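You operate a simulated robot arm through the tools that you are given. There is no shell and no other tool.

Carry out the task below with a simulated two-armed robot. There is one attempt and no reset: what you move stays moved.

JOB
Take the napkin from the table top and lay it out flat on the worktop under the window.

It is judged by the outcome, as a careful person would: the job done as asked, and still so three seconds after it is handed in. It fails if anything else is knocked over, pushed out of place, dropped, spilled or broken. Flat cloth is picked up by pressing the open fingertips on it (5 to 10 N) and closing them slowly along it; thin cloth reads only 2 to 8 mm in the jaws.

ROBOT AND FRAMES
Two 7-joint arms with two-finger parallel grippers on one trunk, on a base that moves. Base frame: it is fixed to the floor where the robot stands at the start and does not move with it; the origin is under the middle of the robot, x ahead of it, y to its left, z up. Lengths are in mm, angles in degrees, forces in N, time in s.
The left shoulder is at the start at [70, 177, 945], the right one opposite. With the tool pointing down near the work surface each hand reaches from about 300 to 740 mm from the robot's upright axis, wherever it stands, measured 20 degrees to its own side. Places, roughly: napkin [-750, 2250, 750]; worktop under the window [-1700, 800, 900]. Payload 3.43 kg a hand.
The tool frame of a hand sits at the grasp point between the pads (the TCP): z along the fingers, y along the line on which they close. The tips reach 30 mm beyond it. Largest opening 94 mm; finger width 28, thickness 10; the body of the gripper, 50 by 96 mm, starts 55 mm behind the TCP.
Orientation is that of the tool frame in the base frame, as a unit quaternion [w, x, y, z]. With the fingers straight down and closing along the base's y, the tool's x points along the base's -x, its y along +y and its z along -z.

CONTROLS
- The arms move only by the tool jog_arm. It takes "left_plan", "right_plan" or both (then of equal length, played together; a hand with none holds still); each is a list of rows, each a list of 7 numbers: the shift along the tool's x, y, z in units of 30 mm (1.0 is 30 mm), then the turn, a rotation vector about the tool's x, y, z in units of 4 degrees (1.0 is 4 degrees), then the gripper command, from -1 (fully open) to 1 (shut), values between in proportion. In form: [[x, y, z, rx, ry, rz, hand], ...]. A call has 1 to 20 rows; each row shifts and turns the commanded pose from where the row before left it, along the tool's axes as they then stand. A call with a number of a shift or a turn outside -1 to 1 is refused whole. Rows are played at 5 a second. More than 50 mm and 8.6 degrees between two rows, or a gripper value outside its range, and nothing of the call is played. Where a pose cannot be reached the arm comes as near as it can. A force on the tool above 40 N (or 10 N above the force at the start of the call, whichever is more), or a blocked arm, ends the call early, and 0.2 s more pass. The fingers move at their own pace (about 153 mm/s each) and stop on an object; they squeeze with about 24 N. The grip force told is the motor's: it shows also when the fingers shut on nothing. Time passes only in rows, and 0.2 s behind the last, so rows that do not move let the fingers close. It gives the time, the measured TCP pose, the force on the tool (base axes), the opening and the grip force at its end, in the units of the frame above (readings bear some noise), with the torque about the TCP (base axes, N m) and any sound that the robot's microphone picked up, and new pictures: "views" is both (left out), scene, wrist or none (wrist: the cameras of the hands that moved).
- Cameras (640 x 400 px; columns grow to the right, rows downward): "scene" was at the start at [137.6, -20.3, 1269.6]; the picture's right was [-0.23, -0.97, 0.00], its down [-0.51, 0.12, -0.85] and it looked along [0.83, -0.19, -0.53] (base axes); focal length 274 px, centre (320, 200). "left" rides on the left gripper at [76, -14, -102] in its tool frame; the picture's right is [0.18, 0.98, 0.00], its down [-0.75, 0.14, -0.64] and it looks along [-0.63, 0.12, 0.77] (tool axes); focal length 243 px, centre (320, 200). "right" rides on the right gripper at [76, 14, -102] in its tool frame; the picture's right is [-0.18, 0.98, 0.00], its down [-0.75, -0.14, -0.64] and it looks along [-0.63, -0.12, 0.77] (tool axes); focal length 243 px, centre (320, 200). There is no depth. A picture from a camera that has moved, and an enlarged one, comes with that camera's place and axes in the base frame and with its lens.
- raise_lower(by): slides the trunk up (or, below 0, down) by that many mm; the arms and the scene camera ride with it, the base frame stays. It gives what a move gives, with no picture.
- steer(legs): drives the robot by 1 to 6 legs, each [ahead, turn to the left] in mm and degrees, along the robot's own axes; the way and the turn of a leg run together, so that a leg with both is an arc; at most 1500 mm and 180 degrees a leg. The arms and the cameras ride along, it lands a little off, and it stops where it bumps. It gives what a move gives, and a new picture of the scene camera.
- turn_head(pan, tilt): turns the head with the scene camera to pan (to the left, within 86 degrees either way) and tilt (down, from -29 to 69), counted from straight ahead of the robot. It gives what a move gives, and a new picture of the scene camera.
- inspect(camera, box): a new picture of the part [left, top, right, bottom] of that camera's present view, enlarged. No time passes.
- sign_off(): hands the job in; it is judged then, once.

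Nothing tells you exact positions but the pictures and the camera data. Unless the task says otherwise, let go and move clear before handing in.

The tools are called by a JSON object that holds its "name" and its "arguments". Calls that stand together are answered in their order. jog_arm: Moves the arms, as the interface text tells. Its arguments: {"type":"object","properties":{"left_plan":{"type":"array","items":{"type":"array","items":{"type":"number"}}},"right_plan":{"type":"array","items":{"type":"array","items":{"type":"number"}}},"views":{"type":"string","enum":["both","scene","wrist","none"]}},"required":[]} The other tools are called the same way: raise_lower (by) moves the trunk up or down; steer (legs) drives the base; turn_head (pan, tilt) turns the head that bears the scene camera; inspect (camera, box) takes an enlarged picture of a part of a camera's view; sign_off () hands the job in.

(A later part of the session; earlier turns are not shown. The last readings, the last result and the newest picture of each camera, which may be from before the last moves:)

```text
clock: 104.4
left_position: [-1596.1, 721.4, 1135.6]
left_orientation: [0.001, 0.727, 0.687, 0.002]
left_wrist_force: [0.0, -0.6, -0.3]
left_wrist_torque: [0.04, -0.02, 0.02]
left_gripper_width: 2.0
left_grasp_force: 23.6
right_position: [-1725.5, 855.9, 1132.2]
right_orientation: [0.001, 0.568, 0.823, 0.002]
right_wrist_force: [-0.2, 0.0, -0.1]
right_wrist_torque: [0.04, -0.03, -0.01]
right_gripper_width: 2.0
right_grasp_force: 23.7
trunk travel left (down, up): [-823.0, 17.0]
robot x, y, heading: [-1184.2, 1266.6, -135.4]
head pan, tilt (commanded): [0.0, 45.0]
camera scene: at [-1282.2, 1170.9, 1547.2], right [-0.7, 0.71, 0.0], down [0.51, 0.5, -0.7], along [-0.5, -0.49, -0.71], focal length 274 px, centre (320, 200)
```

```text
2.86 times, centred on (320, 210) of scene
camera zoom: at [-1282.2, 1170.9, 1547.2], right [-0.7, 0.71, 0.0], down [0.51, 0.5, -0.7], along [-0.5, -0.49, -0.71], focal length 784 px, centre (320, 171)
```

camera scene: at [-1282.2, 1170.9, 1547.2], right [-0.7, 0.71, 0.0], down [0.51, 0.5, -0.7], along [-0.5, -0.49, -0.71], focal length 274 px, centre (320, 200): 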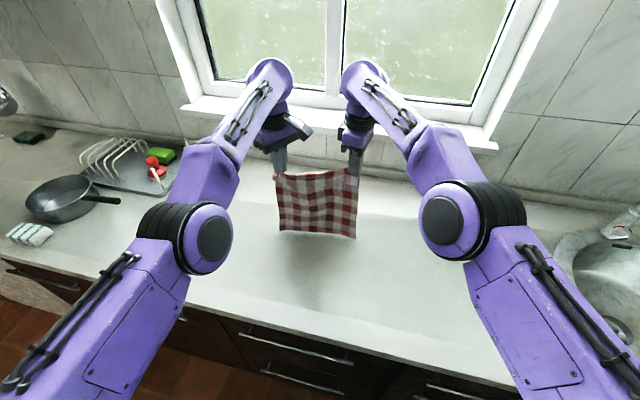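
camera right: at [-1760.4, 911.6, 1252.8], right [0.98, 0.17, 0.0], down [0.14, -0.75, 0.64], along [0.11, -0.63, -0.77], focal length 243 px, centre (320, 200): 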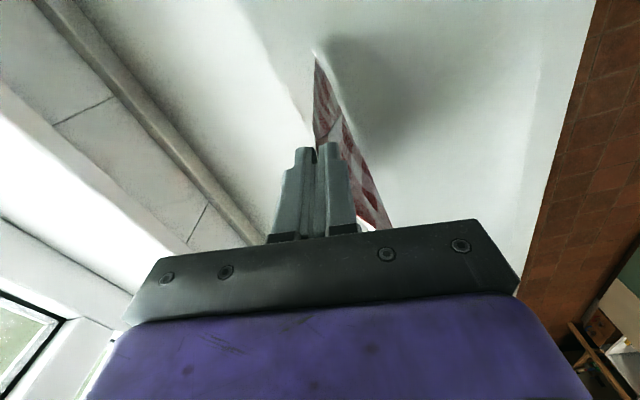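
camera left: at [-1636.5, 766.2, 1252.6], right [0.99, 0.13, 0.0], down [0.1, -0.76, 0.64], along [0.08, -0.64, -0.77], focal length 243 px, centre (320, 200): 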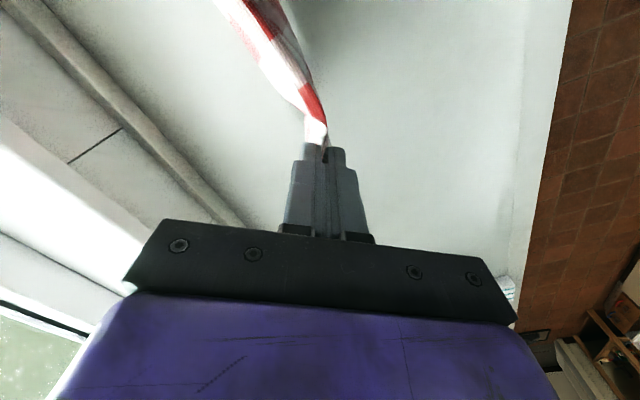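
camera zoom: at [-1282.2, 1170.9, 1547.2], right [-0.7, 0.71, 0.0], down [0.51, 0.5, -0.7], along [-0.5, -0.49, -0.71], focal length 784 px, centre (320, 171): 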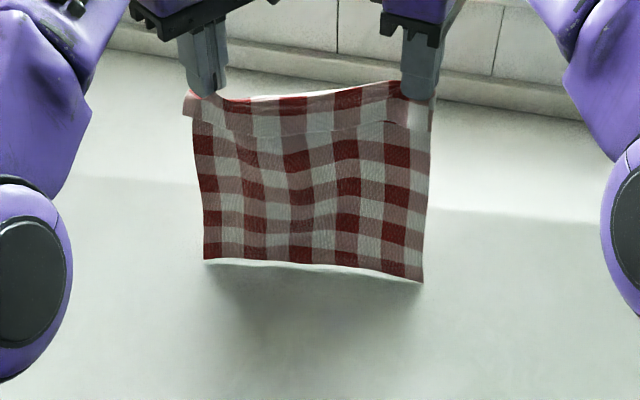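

The cloth hangs slightly tilted toward me and isn't really in contact yet. I'll lower the trunk 20 mm to get firm contact and then back up again.

{"name": "raise_lower", "arguments": {"by": -20}}

{"name": "inspect", "arguments": {"camera": "scene", "box": [240, 140, 400, 280]}}

{"name": "steer", "arguments": {"legs": [[-30, 0]]}}

{"name": "inspect", "arguments": {"camera": "scene", "box": [240, 140, 400, 280]}}

{"name": "inspect", "arguments": {"camera": "right", "box": [200, 0, 520, 200]}}

```text
clock: 105.1
left_position: [-1592.7, 724.9, 1118.3]
left_orientation: [0.001, 0.727, 0.687, 0.002]
left_wrist_force: [-0.3, 0.3, -0.6]
left_wrist_torque: [0.0, 0.01, -0.01]
left_gripper_width: 2.0
left_grasp_force: 24.5
right_position: [-1722.6, 858.3, 1116.5]
right_orientation: [0.0, 0.569, 0.823, 0.0]
right_wrist_force: [0.2, -0.8, -0.3]
right_wrist_torque: [-0.04, -0.04, -0.01]
right_gripper_width: 2.2
right_grasp_force: 24.0
trunk travel left (down, up): [-803.0, 37.0]
robot x, y, heading: [-1181.5, 1264.7, -135.6]
head pan, tilt (commanded): [0.0, 45.0]
```

```text
2.86 times, centred on (320, 210) of scene
camera zoom: at [-1278.4, 1174.7, 1527.8], right [-0.7, 0.71, 0.0], down [0.5, 0.5, -0.71], along [-0.5, -0.5, -0.71], focal length 784 px, centre (320, 171)
```

zoom: 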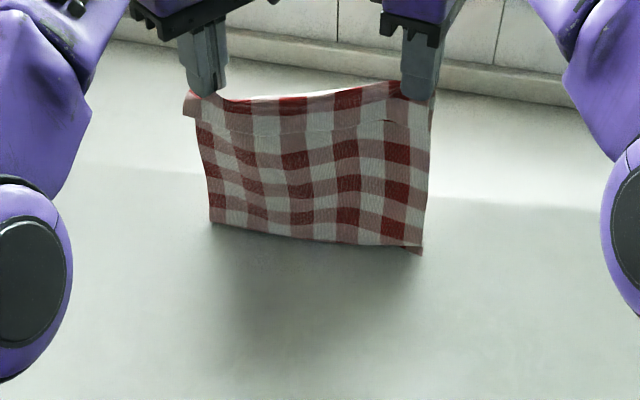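

```text
clock: 106.0
left_position: [-1574.2, 743.0, 1113.8]
left_orientation: [0.0, 0.727, 0.687, 0.003]
left_wrist_force: [-1.7, -0.5, -1.3]
left_wrist_torque: [0.05, 0.02, 0.07]
left_gripper_width: 1.9
left_grasp_force: 23.6
right_position: [-1704.1, 877.8, 1112.6]
right_orientation: [0.001, 0.569, 0.823, 0.002]
right_wrist_force: [-0.4, -0.2, -0.9]
right_wrist_torque: [0.05, -0.04, -0.01]
right_gripper_width: 1.7
right_grasp_force: 23.9
trunk travel left (down, up): [-803.0, 37.0]
robot x, y, heading: [-1160.8, 1284.4, -135.4]
head pan, tilt (commanded): [0.0, 45.0]
camera scene: at [-1261.4, 1191.5, 1527.1], right [-0.7, 0.71, 0.0], down [0.51, 0.5, -0.7], along [-0.5, -0.49, -0.71], focal length 274 px, centre (320, 200)
```

scene: 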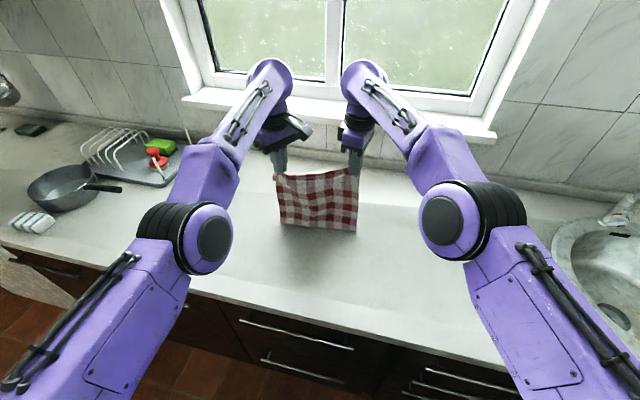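

```text
2.86 times, centred on (320, 210) of scene
camera zoom: at [-1261.4, 1191.5, 1527.1], right [-0.7, 0.71, 0.0], down [0.51, 0.5, -0.7], along [-0.5, -0.49, -0.71], focal length 784 px, centre (320, 171)
```

zoom: 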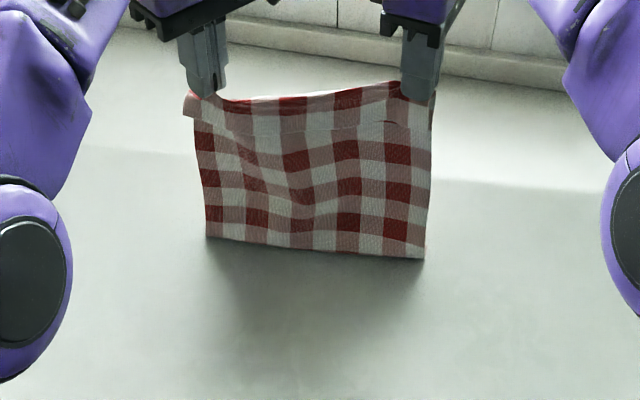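

```text
2.00 times, centred on (360, 100) of right
camera zoom: at [-1719.2, 952.7, 1216.4], right [0.98, 0.17, 0.0], down [0.13, -0.76, 0.64], along [0.11, -0.63, -0.77], focal length 485 px, centre (240, 400)
```

zoom: 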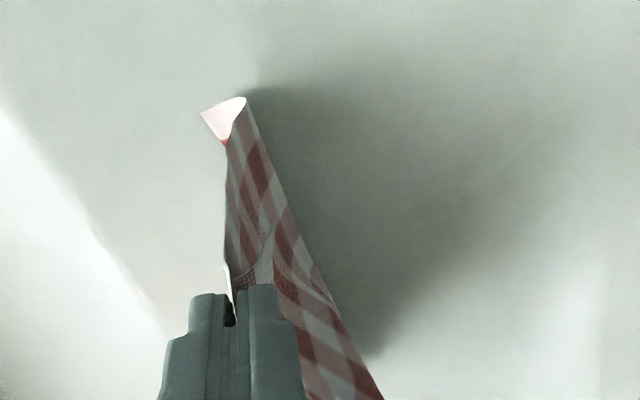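

Now the lower edge is bending the right way, toward the window. I continue alternately lowering and backing.

{"name": "raise_lower", "arguments": {"by": -18}}

{"name": "steer", "arguments": {"legs": [[-25, 0]]}}

{"name": "inspect", "arguments": {"camera": "right", "box": [200, 0, 520, 200]}}

{"name": "inspect", "arguments": {"camera": "scene", "box": [240, 140, 400, 280]}}

```text
clock: 106.6
left_position: [-1572.0, 745.0, 1100.4]
left_orientation: [0.001, 0.727, 0.686, 0.002]
left_wrist_force: [0.0, 0.7, -0.9]
left_wrist_torque: [-0.02, 0.02, 0.03]
left_gripper_width: 1.8
left_grasp_force: 24.1
right_position: [-1701.7, 879.0, 1098.2]
right_orientation: [-0.001, 0.569, 0.823, 0.001]
right_wrist_force: [-0.2, 0.7, -0.6]
right_wrist_torque: [-0.01, -0.01, -0.01]
right_gripper_width: 2.1
right_grasp_force: 23.9
trunk travel left (down, up): [-785.0, 55.0]
robot x, y, heading: [-1162.4, 1283.5, -135.4]
head pan, tilt (commanded): [0.0, 45.0]
```

```text
clock: 107.4
left_position: [-1555.7, 760.4, 1097.0]
left_orientation: [0.0, 0.727, 0.686, 0.003]
left_wrist_force: [-0.5, 0.7, -0.8]
left_wrist_torque: [0.0, -0.02, 0.05]
left_gripper_width: 2.0
left_grasp_force: 24.1
right_position: [-1685.5, 895.2, 1094.3]
right_orientation: [0.0, 0.569, 0.823, 0.001]
right_wrist_force: [-0.1, -0.9, 0.7]
right_wrist_torque: [0.02, 0.01, -0.02]
right_gripper_width: 2.0
right_grasp_force: 24.3
trunk travel left (down, up): [-785.0, 55.0]
robot x, y, heading: [-1144.4, 1305.6, -135.4]
head pan, tilt (commanded): [0.0, 45.0]
camera scene: at [-1242.9, 1209.7, 1509.2], right [-0.7, 0.71, 0.0], down [0.51, 0.5, -0.7], along [-0.5, -0.49, -0.71], focal length 274 px, centre (320, 200)
```

scene: 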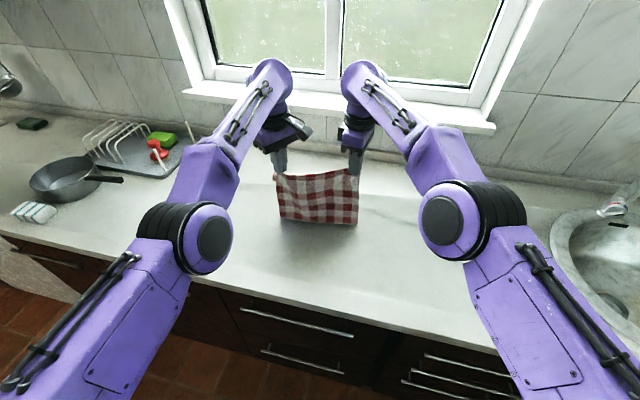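

```text
2.00 times, centred on (360, 100) of right
camera zoom: at [-1700.8, 970.7, 1198.6], right [0.98, 0.17, 0.0], down [0.13, -0.76, 0.64], along [0.11, -0.63, -0.77], focal length 485 px, centre (240, 400)
```

zoom: 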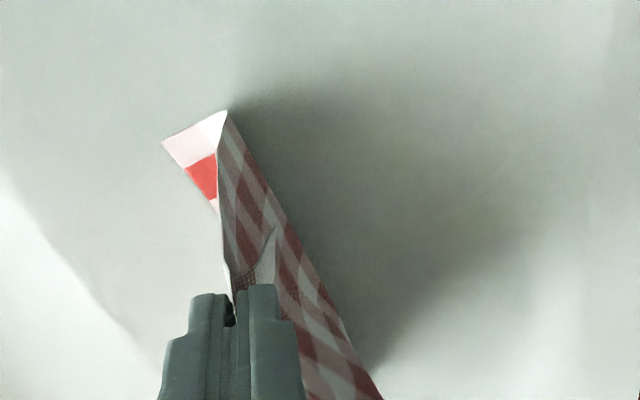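

```text
2.86 times, centred on (320, 210) of scene
camera zoom: at [-1242.9, 1209.7, 1509.2], right [-0.7, 0.71, 0.0], down [0.51, 0.5, -0.7], along [-0.5, -0.49, -0.71], focal length 784 px, centre (320, 171)
```

zoom: 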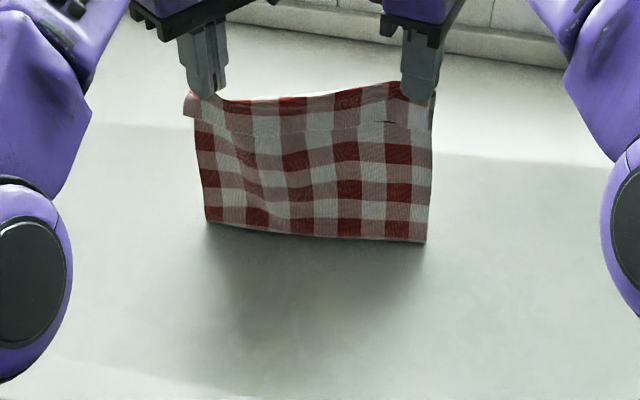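

It's working: the cloth is being laid on the window side, far corner at depth ~970. I continue with two more steps.

{"name": "raise_lower", "arguments": {"by": -20}}

{"name": "steer", "arguments": {"legs": [[-26, 0]]}}

{"name": "raise_lower", "arguments": {"by": -20}}

{"name": "steer", "arguments": {"legs": [[-26, 0]]}}

{"name": "inspect", "arguments": {"camera": "right", "box": [120, 0, 520, 250]}}

{"name": "inspect", "arguments": {"camera": "left", "box": [120, 0, 520, 250]}}

```text
clock: 108.1
left_position: [-1553.8, 764.2, 1079.6]
left_orientation: [0.0, 0.727, 0.687, 0.001]
left_wrist_force: [-0.2, 0.2, 0.3]
left_wrist_torque: [0.02, 0.01, -0.01]
left_gripper_width: 2.2
left_grasp_force: 24.4
right_position: [-1683.3, 896.9, 1077.0]
right_orientation: [0.0, 0.568, 0.823, -0.001]
right_wrist_force: [0.5, -0.5, -1.1]
right_wrist_torque: [0.01, 0.01, 0.02]
right_gripper_width: 1.8
right_grasp_force: 23.6
trunk travel left (down, up): [-765.0, 75.0]
robot x, y, heading: [-1148.9, 1312.3, -135.4]
head pan, tilt (commanded): [0.0, 45.0]
```

```text
clock: 108.9
left_position: [-1537.2, 779.3, 1076.8]
left_orientation: [0.0, 0.727, 0.687, 0.004]
left_wrist_force: [-0.4, -0.8, -0.1]
left_wrist_torque: [0.03, -0.02, 0.01]
left_gripper_width: 1.8
left_grasp_force: 24.3
right_position: [-1667.7, 912.3, 1073.9]
right_orientation: [0.0, 0.569, 0.823, 0.003]
right_wrist_force: [0.5, -0.7, -0.2]
right_wrist_torque: [0.03, -0.02, -0.02]
right_gripper_width: 1.9
right_grasp_force: 24.0
trunk travel left (down, up): [-765.0, 75.0]
robot x, y, heading: [-1126.0, 1324.9, -135.3]
head pan, tilt (commanded): [0.0, 45.0]
camera scene: at [-1224.3, 1228.1, 1489.3], right [-0.7, 0.71, 0.0], down [0.51, 0.5, -0.7], along [-0.5, -0.49, -0.71], focal length 274 px, centre (320, 200)
```

scene: 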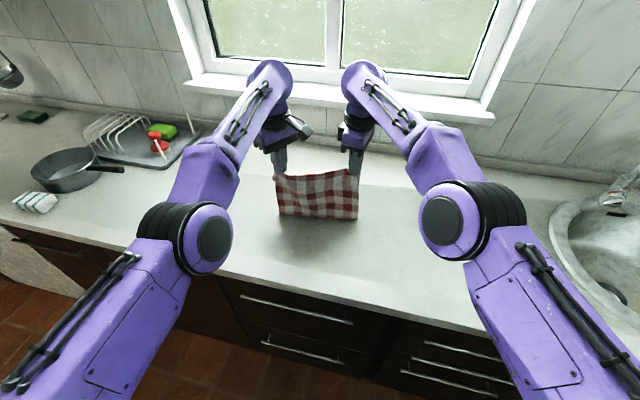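

```text
clock: 109.6
left_position: [-1534.8, 782.8, 1059.6]
left_orientation: [-0.001, 0.727, 0.686, 0.001]
left_wrist_force: [0.9, -0.1, 0.3]
left_wrist_torque: [-0.02, 0.02, 0.02]
left_gripper_width: 1.8
left_grasp_force: 23.8
right_position: [-1663.4, 914.9, 1057.0]
right_orientation: [-0.001, 0.569, 0.823, 0.001]
right_wrist_force: [0.1, -0.5, 0.4]
right_wrist_torque: [0.0, 0.03, 0.0]
right_gripper_width: 1.9
right_grasp_force: 24.4
trunk travel left (down, up): [-745.0, 95.0]
robot x, y, heading: [-1125.6, 1324.5, -135.4]
head pan, tilt (commanded): [0.0, 45.0]
```

```text
clock: 110.4
left_position: [-1518.3, 797.6, 1056.4]
left_orientation: [0.0, 0.727, 0.687, 0.003]
left_wrist_force: [-0.3, -0.9, 0.1]
left_wrist_torque: [0.01, -0.03, 0.03]
left_gripper_width: 2.0
left_grasp_force: 24.0
right_position: [-1649.2, 930.0, 1054.0]
right_orientation: [-0.001, 0.569, 0.822, 0.002]
right_wrist_force: [-1.0, -0.8, -0.3]
right_wrist_torque: [0.02, -0.01, 0.0]
right_gripper_width: 1.9
right_grasp_force: 24.2
trunk travel left (down, up): [-745.0, 95.0]
robot x, y, heading: [-1106.3, 1344.2, -135.4]
head pan, tilt (commanded): [0.0, 45.0]
camera scene: at [-1205.8, 1246.3, 1469.3], right [-0.7, 0.71, 0.0], down [0.5, 0.5, -0.7], along [-0.5, -0.5, -0.71], focal length 274 px, centre (320, 200)
```

scene: 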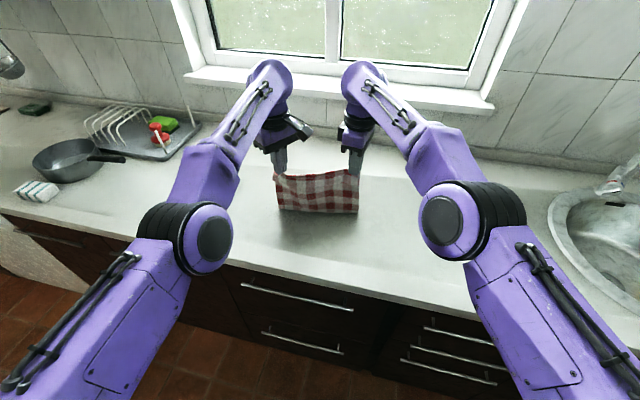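

```text
1.60 times, centred on (320, 125) of right
camera zoom: at [-1663.8, 1007.2, 1158.4], right [0.98, 0.18, 0.0], down [0.13, -0.76, 0.64], along [0.11, -0.63, -0.77], focal length 388 px, centre (320, 320)
```

zoom: 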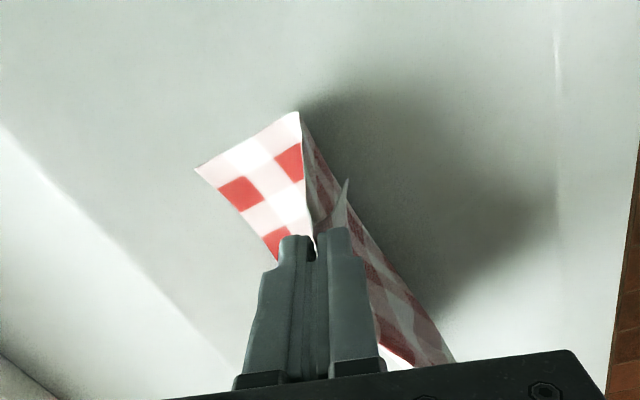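

```text
1.60 times, centred on (320, 125) of left
camera zoom: at [-1528.5, 872.7, 1158.3], right [0.99, 0.13, 0.01], down [0.09, -0.76, 0.64], along [0.09, -0.63, -0.77], focal length 388 px, centre (320, 320)
```

zoom: 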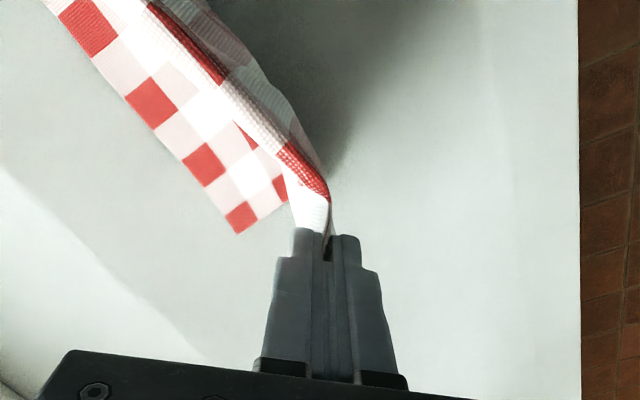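

The cloth lies flat on the window side so far. Before continuing, I want to pin down the worktop's front edge position accurately, since different views disagree a bit.

{"name": "inspect", "arguments": {"camera": "scene", "box": [220, 160, 420, 320]}}

{"name": "inspect", "arguments": {"camera": "left", "box": [0, 0, 640, 400]}}

```text
2.50 times, centred on (320, 240) of scene
camera zoom: at [-1205.8, 1246.3, 1469.3], right [-0.7, 0.71, 0.0], down [0.5, 0.5, -0.7], along [-0.5, -0.5, -0.71], focal length 686 px, centre (320, 100)
```

zoom: 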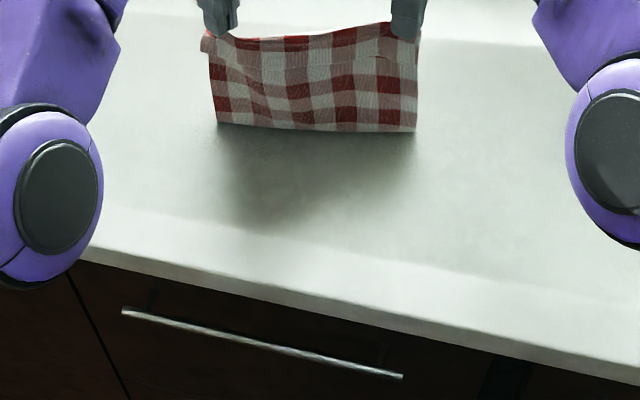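

```text
1.00 times, centred on (320, 200) of left (not enlarged: the box is as wide or as high as the picture)
camera zoom: at [-1528.5, 872.7, 1158.3], right [0.99, 0.13, 0.01], down [0.09, -0.76, 0.64], along [0.09, -0.63, -0.77], focal length 243 px, centre (320, 200)
```

zoom: 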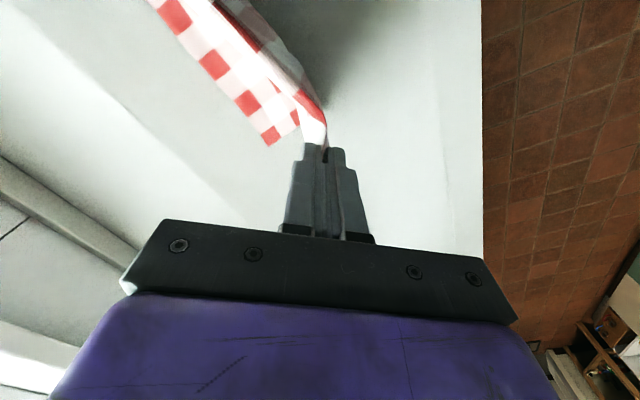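

The worktop surface appears to be nearer 867 mm high, and with the cloth's full length the near edge would end up too close to the worktop's front. I'll lift the cloth again, square myself to the counter, go further forward, and lay it deeper.

{"name": "raise_lower", "arguments": {"by": 94}}

{"name": "steer", "arguments": {"legs": [[0, -10]]}}

{"name": "inspect", "arguments": {"camera": "scene", "box": [240, 140, 400, 280]}}

```text
clock: 111.7
left_position: [-1516.2, 800.5, 1152.6]
left_orientation: [0.001, 0.727, 0.687, 0.001]
left_wrist_force: [0.0, -0.1, -0.9]
left_wrist_torque: [0.0, -0.01, 0.0]
left_gripper_width: 2.1
left_grasp_force: 24.0
right_position: [-1646.1, 932.9, 1151.4]
right_orientation: [-0.001, 0.569, 0.822, 0.001]
right_wrist_force: [1.0, 0.4, -0.4]
right_wrist_torque: [-0.03, 0.01, 0.01]
right_gripper_width: 1.9
right_grasp_force: 23.5
trunk travel left (down, up): [-839.0, 1.0]
robot x, y, heading: [-1110.6, 1341.1, -135.1]
head pan, tilt (commanded): [0.0, 45.0]
```

```text
clock: 112.8
left_position: [-1602.7, 878.6, 1153.3]
left_orientation: [0.0, 0.784, 0.62, 0.002]
left_wrist_force: [-0.1, 0.0, -0.3]
left_wrist_torque: [0.0, -0.01, 0.04]
left_gripper_width: 1.8
left_grasp_force: 24.4
right_position: [-1708.3, 1031.8, 1150.6]
right_orientation: [-0.001, 0.638, 0.77, 0.001]
right_wrist_force: [0.6, -0.3, 0.1]
right_wrist_torque: [0.0, 0.0, 0.0]
right_gripper_width: 2.0
right_grasp_force: 23.6
trunk travel left (down, up): [-839.0, 1.0]
robot x, y, heading: [-1107.2, 1340.7, -145.5]
head pan, tilt (commanded): [0.0, 45.0]
camera scene: at [-1215.9, 1266.5, 1564.0], right [-0.57, 0.82, 0.0], down [0.58, 0.4, -0.71], along [-0.58, -0.4, -0.71], focal length 274 px, centre (320, 200)
```

scene: 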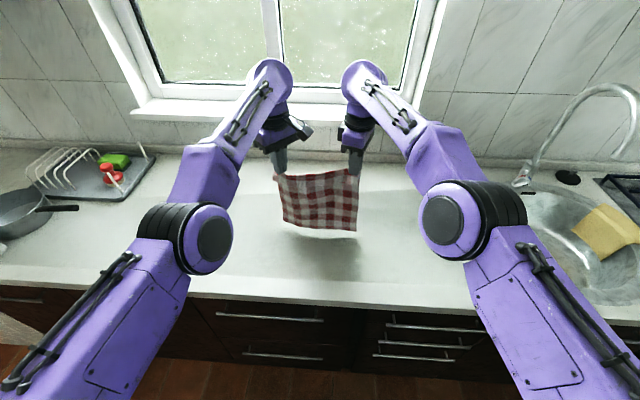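

```text
2.86 times, centred on (320, 210) of scene
camera zoom: at [-1215.9, 1266.5, 1564.0], right [-0.57, 0.82, 0.0], down [0.58, 0.4, -0.71], along [-0.58, -0.4, -0.71], focal length 784 px, centre (320, 171)
```

zoom: 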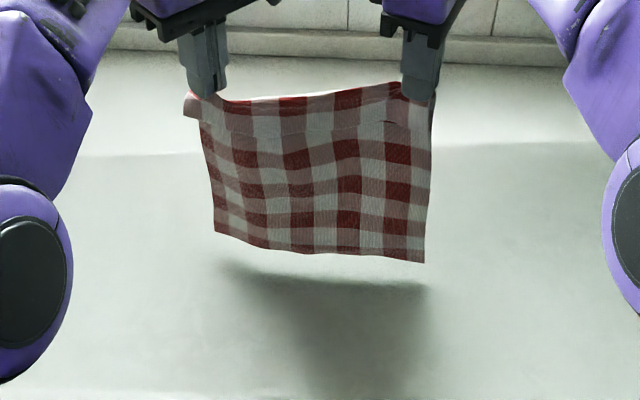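

Free hanging and square to the counter now. I'll drive forward so the cloth goes deeper over the worktop.

{"name": "steer", "arguments": {"legs": [[150, 0]]}}

{"name": "inspect", "arguments": {"camera": "right", "box": [0, 0, 640, 400]}}

```text
clock: 114.1
left_position: [-1726.8, 793.7, 1155.6]
left_orientation: [0.001, 0.785, 0.62, 0.0]
left_wrist_force: [0.0, 1.4, 0.0]
left_wrist_torque: [-0.03, 0.01, 0.0]
left_gripper_width: 2.0
left_grasp_force: 24.2
right_position: [-1830.8, 948.3, 1152.4]
right_orientation: [0.0, 0.637, 0.771, -0.001]
right_wrist_force: [0.2, 0.1, -1.0]
right_wrist_torque: [-0.01, 0.04, 0.02]
right_gripper_width: 1.8
right_grasp_force: 23.8
trunk travel left (down, up): [-839.0, 1.0]
robot x, y, heading: [-1236.7, 1257.1, -145.6]
head pan, tilt (commanded): [0.0, 45.0]
camera scene: at [-1338.8, 1183.6, 1564.3], right [-0.57, 0.82, 0.0], down [0.58, 0.4, -0.71], along [-0.58, -0.4, -0.71], focal length 274 px, centre (320, 200)
```

scene: 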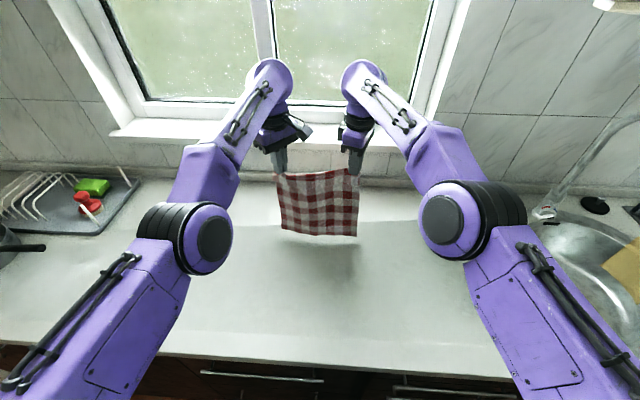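

```text
1.00 times, centred on (320, 200) of right (not enlarged: the box is as wide or as high as the picture)
camera zoom: at [-1832.5, 1025.4, 1256.8], right [1.0, 0.0, 0.0], down [0.0, -0.77, 0.64], along [0.0, -0.64, -0.77], focal length 243 px, centre (320, 200)
```

zoom: 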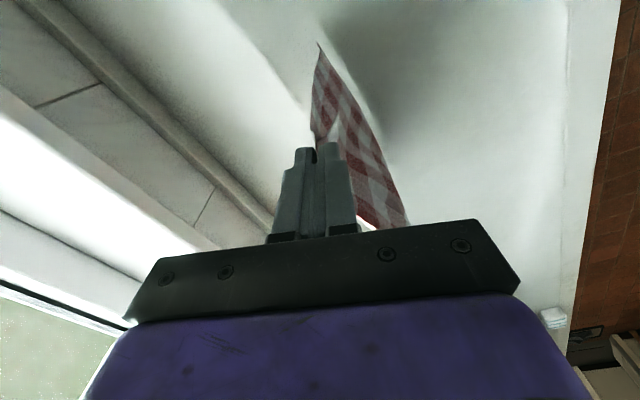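

The hands are now at depth ~1027, aligned with the counter, and the worktop's front edge is at ~656, so the cloth will fit with a good margin. I creep 15 mm more, lower to contact, and start the lay-down again.

{"name": "steer", "arguments": {"legs": [[15, 0]]}}

{"name": "raise_lower", "arguments": {"by": -38}}

{"name": "steer", "arguments": {"legs": [[-30, 0]]}}

{"name": "inspect", "arguments": {"camera": "right", "box": [200, 0, 520, 200]}}

{"name": "inspect", "arguments": {"camera": "scene", "box": [240, 140, 400, 280]}}

```text
clock: 114.9
left_position: [-1738.5, 786.7, 1156.0]
left_orientation: [0.0, 0.784, 0.621, 0.0]
left_wrist_force: [-0.9, -0.3, 0.6]
left_wrist_torque: [-0.03, 0.02, 0.01]
left_gripper_width: 1.9
left_grasp_force: 24.0
right_position: [-1842.9, 938.4, 1154.5]
right_orientation: [-0.001, 0.638, 0.77, -0.001]
right_wrist_force: [0.7, 0.4, -0.3]
right_wrist_torque: [-0.05, 0.04, 0.04]
right_gripper_width: 1.9
right_grasp_force: 23.3
trunk travel left (down, up): [-839.0, 1.0]
robot x, y, heading: [-1246.2, 1247.5, -145.4]
head pan, tilt (commanded): [0.0, 45.0]
camera scene: at [-1350.0, 1175.0, 1564.4], right [-0.57, 0.82, 0.0], down [0.58, 0.4, -0.71], along [-0.58, -0.4, -0.71], focal length 274 px, centre (320, 200)
```

scene: 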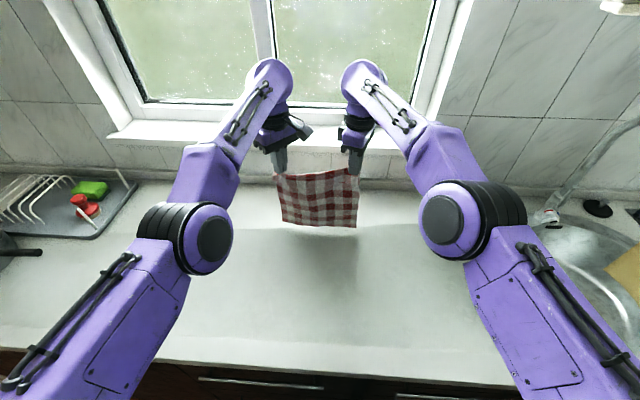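

```text
clock: 115.7
left_position: [-1741.5, 784.0, 1116.1]
left_orientation: [0.002, 0.784, 0.62, 0.001]
left_wrist_force: [-0.8, -0.2, 0.6]
left_wrist_torque: [-0.06, -0.03, 0.04]
left_gripper_width: 1.7
left_grasp_force: 23.5
right_position: [-1845.9, 936.9, 1113.7]
right_orientation: [0.0, 0.638, 0.77, 0.0]
right_wrist_force: [-1.1, 0.4, -0.3]
right_wrist_torque: [-0.02, 0.0, -0.01]
right_gripper_width: 2.1
right_grasp_force: 23.9
trunk travel left (down, up): [-801.0, 39.0]
robot x, y, heading: [-1245.1, 1245.7, -145.4]
head pan, tilt (commanded): [0.0, 45.0]
```

```text
clock: 116.6
left_position: [-1719.9, 797.9, 1111.5]
left_orientation: [0.001, 0.784, 0.62, 0.004]
left_wrist_force: [-0.8, -0.3, 0.1]
left_wrist_torque: [0.05, -0.04, -0.01]
left_gripper_width: 1.7
left_grasp_force: 23.8
right_position: [-1825.8, 951.6, 1110.4]
right_orientation: [0.001, 0.637, 0.771, 0.003]
right_wrist_force: [0.6, -0.3, -1.4]
right_wrist_torque: [0.05, -0.05, 0.04]
right_gripper_width: 1.7
right_grasp_force: 23.9
trunk travel left (down, up): [-801.0, 39.0]
robot x, y, heading: [-1215.8, 1262.3, -145.5]
head pan, tilt (commanded): [0.0, 45.0]
camera scene: at [-1335.6, 1185.1, 1525.1], right [-0.57, 0.82, 0.0], down [0.58, 0.41, -0.7], along [-0.58, -0.4, -0.71], focal length 274 px, centre (320, 200)
```

scene: 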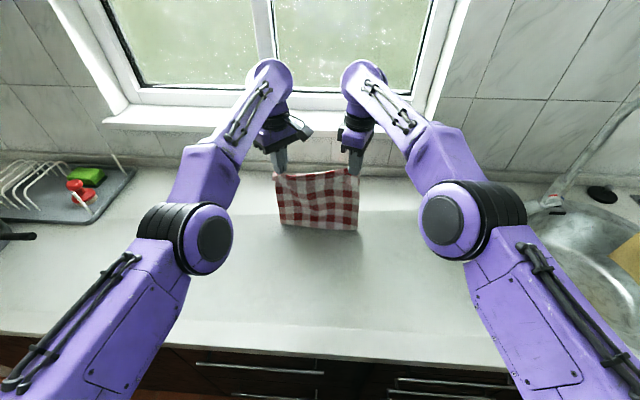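

```text
2.00 times, centred on (360, 100) of right
camera zoom: at [-1827.5, 1028.5, 1213.6], right [1.0, 0.0, 0.0], down [0.0, -0.77, 0.64], along [0.01, -0.64, -0.77], focal length 485 px, centre (240, 400)
```

zoom: 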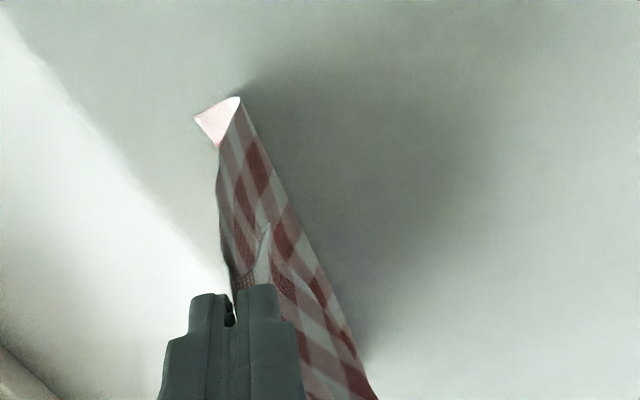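

```text
2.86 times, centred on (320, 210) of scene
camera zoom: at [-1335.6, 1185.1, 1525.1], right [-0.57, 0.82, 0.0], down [0.58, 0.41, -0.7], along [-0.58, -0.4, -0.71], focal length 784 px, centre (320, 171)
```

zoom: 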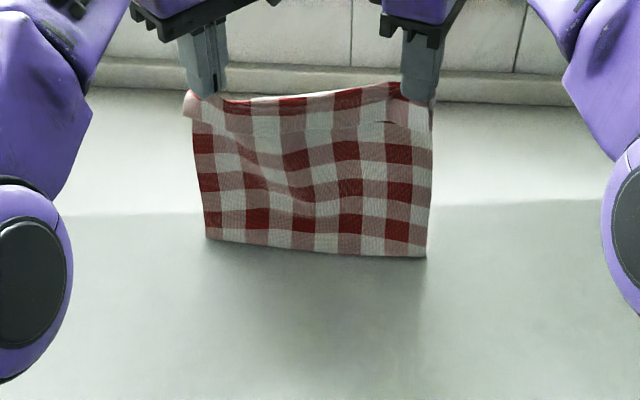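

The edge bends the right way at depth ~1036. I continue alternating lowering and backing.

{"name": "raise_lower", "arguments": {"by": -20}}

{"name": "steer", "arguments": {"legs": [[-26, 0]]}}

{"name": "raise_lower", "arguments": {"by": -20}}

{"name": "steer", "arguments": {"legs": [[-26, 0]]}}

{"name": "raise_lower", "arguments": {"by": -20}}

{"name": "steer", "arguments": {"legs": [[-26, 0]]}}

{"name": "inspect", "arguments": {"camera": "right", "box": [120, 0, 520, 250]}}

{"name": "inspect", "arguments": {"camera": "left", "box": [120, 0, 520, 250]}}

```text
clock: 117.2
left_position: [-1717.5, 799.7, 1094.9]
left_orientation: [0.0, 0.784, 0.62, 0.003]
left_wrist_force: [0.1, 0.1, 0.1]
left_wrist_torque: [0.03, 0.03, -0.02]
left_gripper_width: 1.9
left_grasp_force: 23.8
right_position: [-1822.6, 953.0, 1093.8]
right_orientation: [0.0, 0.638, 0.77, 0.001]
right_wrist_force: [-0.5, 1.1, 0.3]
right_wrist_torque: [0.0, -0.03, 0.03]
right_gripper_width: 1.9
right_grasp_force: 24.2
trunk travel left (down, up): [-781.0, 59.0]
robot x, y, heading: [-1218.4, 1268.2, -145.5]
head pan, tilt (commanded): [0.0, 45.0]
```

```text
clock: 118.0
left_position: [-1698.5, 812.7, 1091.8]
left_orientation: [0.0, 0.784, 0.62, 0.004]
left_wrist_force: [0.1, -0.4, 0.7]
left_wrist_torque: [0.03, -0.01, 0.05]
left_gripper_width: 2.1
left_grasp_force: 24.4
right_position: [-1803.9, 966.1, 1090.8]
right_orientation: [0.0, 0.637, 0.771, 0.003]
right_wrist_force: [-0.1, 0.7, -0.2]
right_wrist_torque: [-0.01, -0.01, 0.03]
right_gripper_width: 2.0
right_grasp_force: 24.3
trunk travel left (down, up): [-781.0, 59.0]
robot x, y, heading: [-1201.2, 1280.7, -145.3]
head pan, tilt (commanded): [0.0, 45.0]
camera scene: at [-1313.3, 1200.6, 1505.2], right [-0.57, 0.82, 0.0], down [0.58, 0.4, -0.7], along [-0.58, -0.4, -0.71], focal length 274 px, centre (320, 200)
```

scene: 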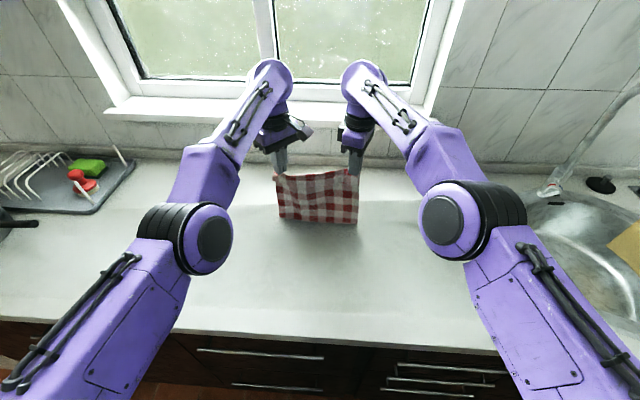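

```text
clock: 118.7
left_position: [-1696.5, 815.6, 1075.1]
left_orientation: [0.0, 0.785, 0.62, 0.003]
left_wrist_force: [-0.3, 0.7, -0.7]
left_wrist_torque: [-0.02, 0.04, 0.03]
left_gripper_width: 1.9
left_grasp_force: 24.0
right_position: [-1800.5, 968.7, 1072.9]
right_orientation: [0.0, 0.637, 0.77, 0.002]
right_wrist_force: [0.0, -0.7, 0.5]
right_wrist_torque: [-0.04, 0.04, 0.01]
right_gripper_width: 2.0
right_grasp_force: 23.9
trunk travel left (down, up): [-761.0, 79.0]
robot x, y, heading: [-1203.6, 1280.6, -145.3]
head pan, tilt (commanded): [0.0, 45.0]
```

```text
clock: 119.5
left_position: [-1678.0, 827.7, 1072.1]
left_orientation: [0.001, 0.784, 0.621, 0.005]
left_wrist_force: [0.7, -0.1, -0.5]
left_wrist_torque: [0.03, -0.03, 0.05]
left_gripper_width: 2.0
left_grasp_force: 24.4
right_position: [-1782.5, 980.8, 1070.2]
right_orientation: [0.0, 0.638, 0.77, 0.003]
right_wrist_force: [-0.5, -1.1, -0.5]
right_wrist_torque: [-0.02, -0.02, 0.05]
right_gripper_width: 1.8
right_grasp_force: 24.1
trunk travel left (down, up): [-761.0, 79.0]
robot x, y, heading: [-1179.5, 1290.8, -145.4]
head pan, tilt (commanded): [0.0, 45.0]
camera scene: at [-1291.8, 1215.5, 1485.3], right [-0.57, 0.82, 0.0], down [0.58, 0.4, -0.7], along [-0.58, -0.4, -0.71], focal length 274 px, centre (320, 200)
```

scene: 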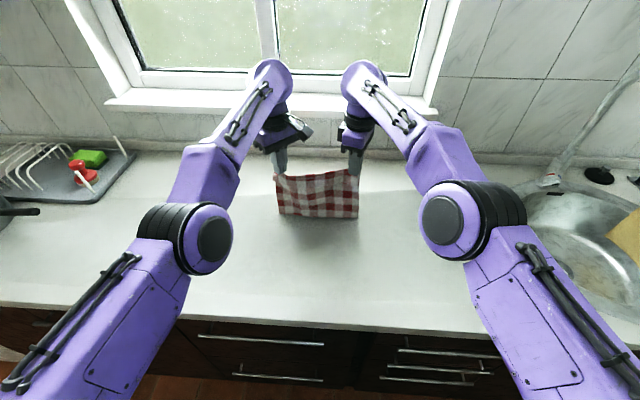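

```text
clock: 120.2
left_position: [-1673.9, 830.0, 1054.5]
left_orientation: [0.0, 0.784, 0.621, 0.002]
left_wrist_force: [0.3, 0.4, 0.1]
left_wrist_torque: [-0.02, 0.01, 0.03]
left_gripper_width: 2.2
left_grasp_force: 24.3
right_position: [-1778.6, 984.2, 1053.2]
right_orientation: [-0.001, 0.637, 0.771, 0.001]
right_wrist_force: [-0.2, 0.5, -0.4]
right_wrist_torque: [0.01, 0.0, -0.02]
right_gripper_width: 1.8
right_grasp_force: 23.7
trunk travel left (down, up): [-741.0, 99.0]
robot x, y, heading: [-1179.5, 1294.5, -145.1]
head pan, tilt (commanded): [0.0, 45.0]
```

```text
clock: 121.0
left_position: [-1656.8, 842.1, 1050.4]
left_orientation: [0.001, 0.784, 0.621, 0.005]
left_wrist_force: [0.1, -1.2, -0.6]
left_wrist_torque: [0.01, -0.07, 0.02]
left_gripper_width: 2.1
left_grasp_force: 24.4
right_position: [-1760.9, 995.5, 1050.9]
right_orientation: [0.0, 0.637, 0.771, 0.004]
right_wrist_force: [0.2, -0.3, 0.2]
right_wrist_torque: [0.01, -0.01, 0.04]
right_gripper_width: 2.1
right_grasp_force: 23.8
trunk travel left (down, up): [-741.0, 99.0]
robot x, y, heading: [-1157.0, 1307.7, -145.2]
head pan, tilt (commanded): [0.0, 45.0]
camera scene: at [-1270.4, 1230.3, 1465.3], right [-0.57, 0.82, 0.0], down [0.58, 0.4, -0.7], along [-0.58, -0.4, -0.71], focal length 274 px, centre (320, 200)
```

scene: 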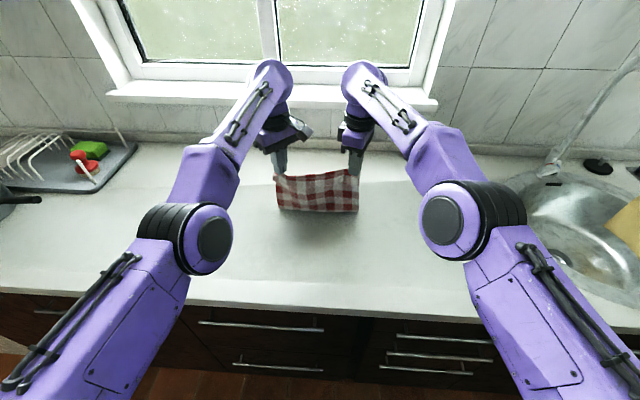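

```text
1.60 times, centred on (320, 125) of right
camera zoom: at [-1762.7, 1073.7, 1153.9], right [1.0, 0.0, 0.0], down [0.0, -0.77, 0.64], along [0.01, -0.64, -0.77], focal length 388 px, centre (320, 320)
```

zoom: 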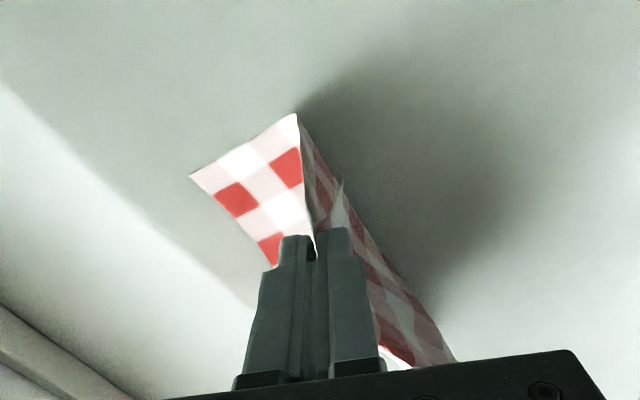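

```text
1.60 times, centred on (320, 125) of left
camera zoom: at [-1652.6, 918.4, 1153.6], right [1.0, -0.05, 0.01], down [-0.04, -0.77, 0.64], along [-0.02, -0.64, -0.77], focal length 388 px, centre (320, 320)
```

zoom: 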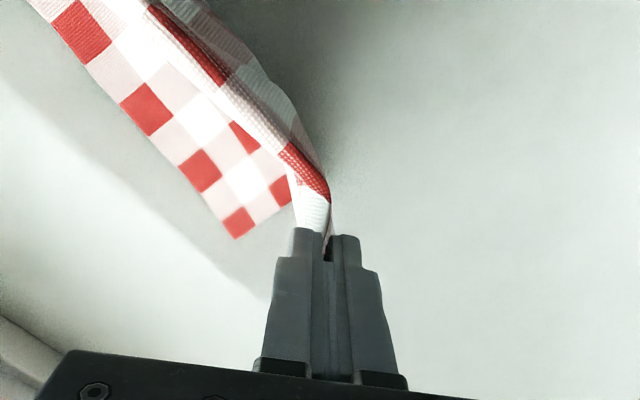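

The laid part is flat and aligned with the counter (far edge at depth ~1035). I continue.

{"name": "raise_lower", "arguments": {"by": -20}}

{"name": "steer", "arguments": {"legs": [[-24, 0]]}}

{"name": "raise_lower", "arguments": {"by": -20}}

{"name": "steer", "arguments": {"legs": [[-24, 0]]}}

{"name": "raise_lower", "arguments": {"by": -20}}

{"name": "steer", "arguments": {"legs": [[-24, 0]]}}

{"name": "inspect", "arguments": {"camera": "right", "box": [120, 0, 520, 250]}}

{"name": "inspect", "arguments": {"camera": "left", "box": [120, 0, 520, 250]}}

```text
clock: 121.7
left_position: [-1653.9, 845.4, 1035.2]
left_orientation: [0.0, 0.784, 0.621, 0.003]
left_wrist_force: [-0.3, -0.2, 0.8]
left_wrist_torque: [0.02, 0.02, 0.02]
left_gripper_width: 2.2
left_grasp_force: 24.2
right_position: [-1756.9, 997.9, 1033.6]
right_orientation: [0.0, 0.638, 0.77, 0.002]
right_wrist_force: [1.1, -0.5, 0.5]
right_wrist_torque: [-0.01, 0.0, 0.01]
right_gripper_width: 1.9
right_grasp_force: 23.8
trunk travel left (down, up): [-721.0, 119.0]
robot x, y, heading: [-1158.2, 1311.3, -145.2]
head pan, tilt (commanded): [0.0, 45.0]
```

```text
clock: 122.5
left_position: [-1636.6, 857.0, 1031.2]
left_orientation: [0.0, 0.784, 0.621, 0.004]
left_wrist_force: [-0.8, 0.1, -1.2]
left_wrist_torque: [0.05, 0.0, 0.01]
left_gripper_width: 1.8
left_grasp_force: 23.8
right_position: [-1740.7, 1009.2, 1029.6]
right_orientation: [0.0, 0.637, 0.771, 0.003]
right_wrist_force: [-0.7, -0.1, -1.0]
right_wrist_torque: [0.02, 0.0, 0.03]
right_gripper_width: 2.0
right_grasp_force: 23.8
trunk travel left (down, up): [-721.0, 119.0]
robot x, y, heading: [-1138.9, 1319.9, -145.3]
head pan, tilt (commanded): [0.0, 45.0]
camera scene: at [-1250.6, 1244.1, 1445.4], right [-0.57, 0.82, 0.0], down [0.58, 0.4, -0.7], along [-0.58, -0.4, -0.71], focal length 274 px, centre (320, 200)
```

scene: 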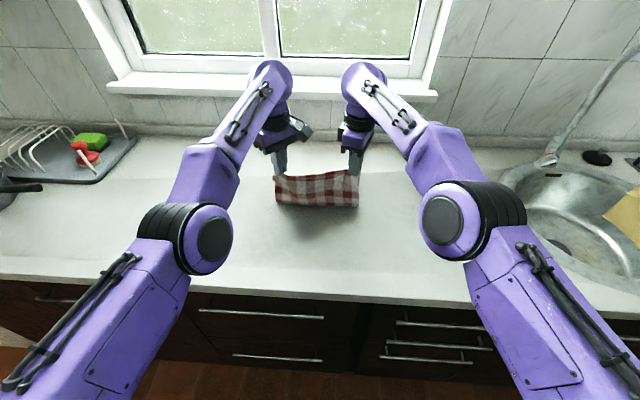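

```text
clock: 123.2
left_position: [-1634.2, 859.1, 1014.8]
left_orientation: [0.0, 0.784, 0.621, 0.002]
left_wrist_force: [0.0, 0.7, 0.2]
left_wrist_torque: [-0.03, 0.04, 0.03]
left_gripper_width: 2.1
left_grasp_force: 23.8
right_position: [-1738.3, 1011.3, 1012.5]
right_orientation: [0.0, 0.637, 0.771, 0.001]
right_wrist_force: [0.4, 0.1, 0.0]
right_wrist_torque: [-0.01, 0.0, 0.04]
right_gripper_width: 1.9
right_grasp_force: 24.3
trunk travel left (down, up): [-701.0, 139.0]
robot x, y, heading: [-1139.7, 1322.4, -145.4]
head pan, tilt (commanded): [0.0, 45.0]
```

```text
clock: 124.0
left_position: [-1616.0, 869.1, 1011.7]
left_orientation: [0.001, 0.784, 0.621, 0.005]
left_wrist_force: [0.0, 0.3, -0.2]
left_wrist_torque: [0.04, 0.0, 0.05]
left_gripper_width: 2.0
left_grasp_force: 23.3
right_position: [-1721.9, 1022.0, 1010.4]
right_orientation: [0.001, 0.637, 0.771, 0.003]
right_wrist_force: [-0.2, 0.7, -0.5]
right_wrist_torque: [0.02, 0.01, 0.0]
right_gripper_width: 2.1
right_grasp_force: 23.5
trunk travel left (down, up): [-701.0, 139.0]
robot x, y, heading: [-1116.9, 1333.3, -145.4]
head pan, tilt (commanded): [0.0, 45.0]
camera scene: at [-1230.6, 1257.9, 1425.4], right [-0.57, 0.82, 0.0], down [0.58, 0.4, -0.7], along [-0.58, -0.4, -0.71], focal length 274 px, centre (320, 200)
```

scene: 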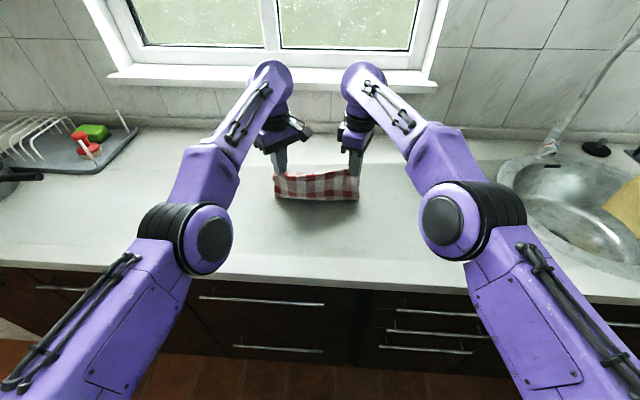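

```text
clock: 124.7
left_position: [-1614.3, 871.8, 994.1]
left_orientation: [0.0, 0.784, 0.62, 0.002]
left_wrist_force: [-0.1, 0.5, 0.0]
left_wrist_torque: [-0.01, 0.04, 0.07]
left_gripper_width: 2.1
left_grasp_force: 23.3
right_position: [-1717.5, 1025.6, 992.8]
right_orientation: [0.0, 0.637, 0.771, 0.001]
right_wrist_force: [0.0, 0.3, -0.6]
right_wrist_torque: [-0.02, 0.01, -0.01]
right_gripper_width: 2.0
right_grasp_force: 23.8
trunk travel left (down, up): [-681.0, 159.0]
robot x, y, heading: [-1120.5, 1336.3, -145.3]
head pan, tilt (commanded): [0.0, 45.0]
```

```text
clock: 125.5
left_position: [-1596.7, 883.7, 991.1]
left_orientation: [0.001, 0.784, 0.62, 0.005]
left_wrist_force: [0.3, 0.0, 0.2]
left_wrist_torque: [0.0, -0.01, 0.01]
left_gripper_width: 1.9
left_grasp_force: 24.1
right_position: [-1700.7, 1038.3, 989.6]
right_orientation: [0.0, 0.638, 0.77, 0.002]
right_wrist_force: [0.6, 0.2, 0.6]
right_wrist_torque: [-0.04, 0.03, 0.01]
right_gripper_width: 2.1
right_grasp_force: 24.3
trunk travel left (down, up): [-681.0, 159.0]
robot x, y, heading: [-1101.2, 1349.2, -145.4]
head pan, tilt (commanded): [0.0, 45.0]
camera scene: at [-1210.4, 1271.9, 1405.4], right [-0.57, 0.82, 0.0], down [0.58, 0.4, -0.7], along [-0.58, -0.4, -0.71], focal length 274 px, centre (320, 200)
```

scene: 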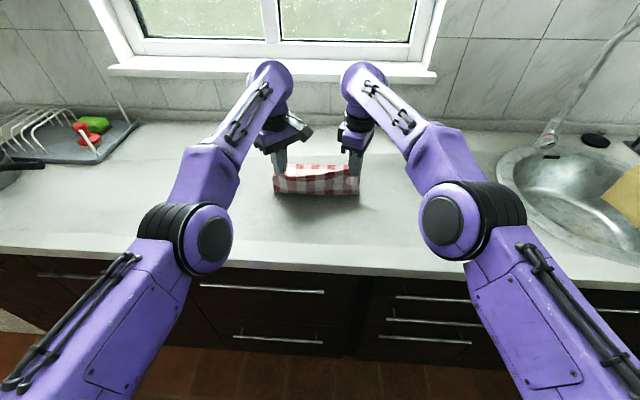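

```text
1.60 times, centred on (320, 125) of right
camera zoom: at [-1702.9, 1115.0, 1093.7], right [1.0, 0.0, 0.0], down [0.0, -0.77, 0.64], along [0.01, -0.64, -0.77], focal length 388 px, centre (320, 320)
```

zoom: 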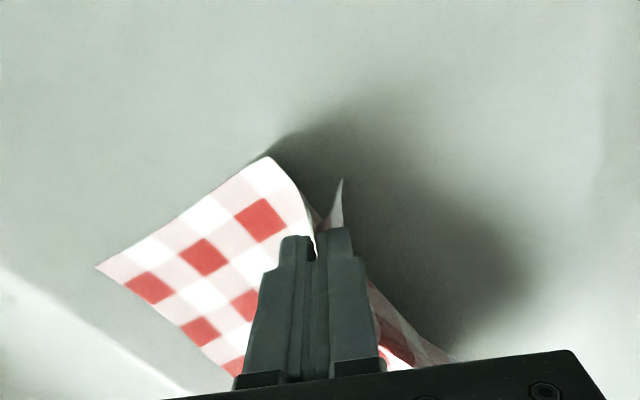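

```text
1.60 times, centred on (320, 125) of left
camera zoom: at [-1592.9, 959.7, 1093.4], right [1.0, -0.05, 0.01], down [-0.04, -0.77, 0.64], along [-0.02, -0.64, -0.77], focal length 388 px, centre (320, 320)
```

zoom: 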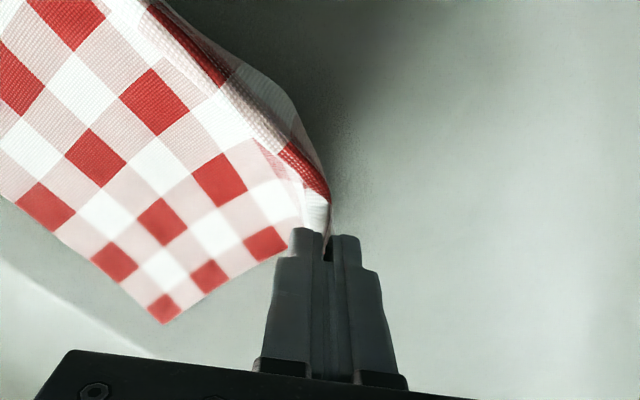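

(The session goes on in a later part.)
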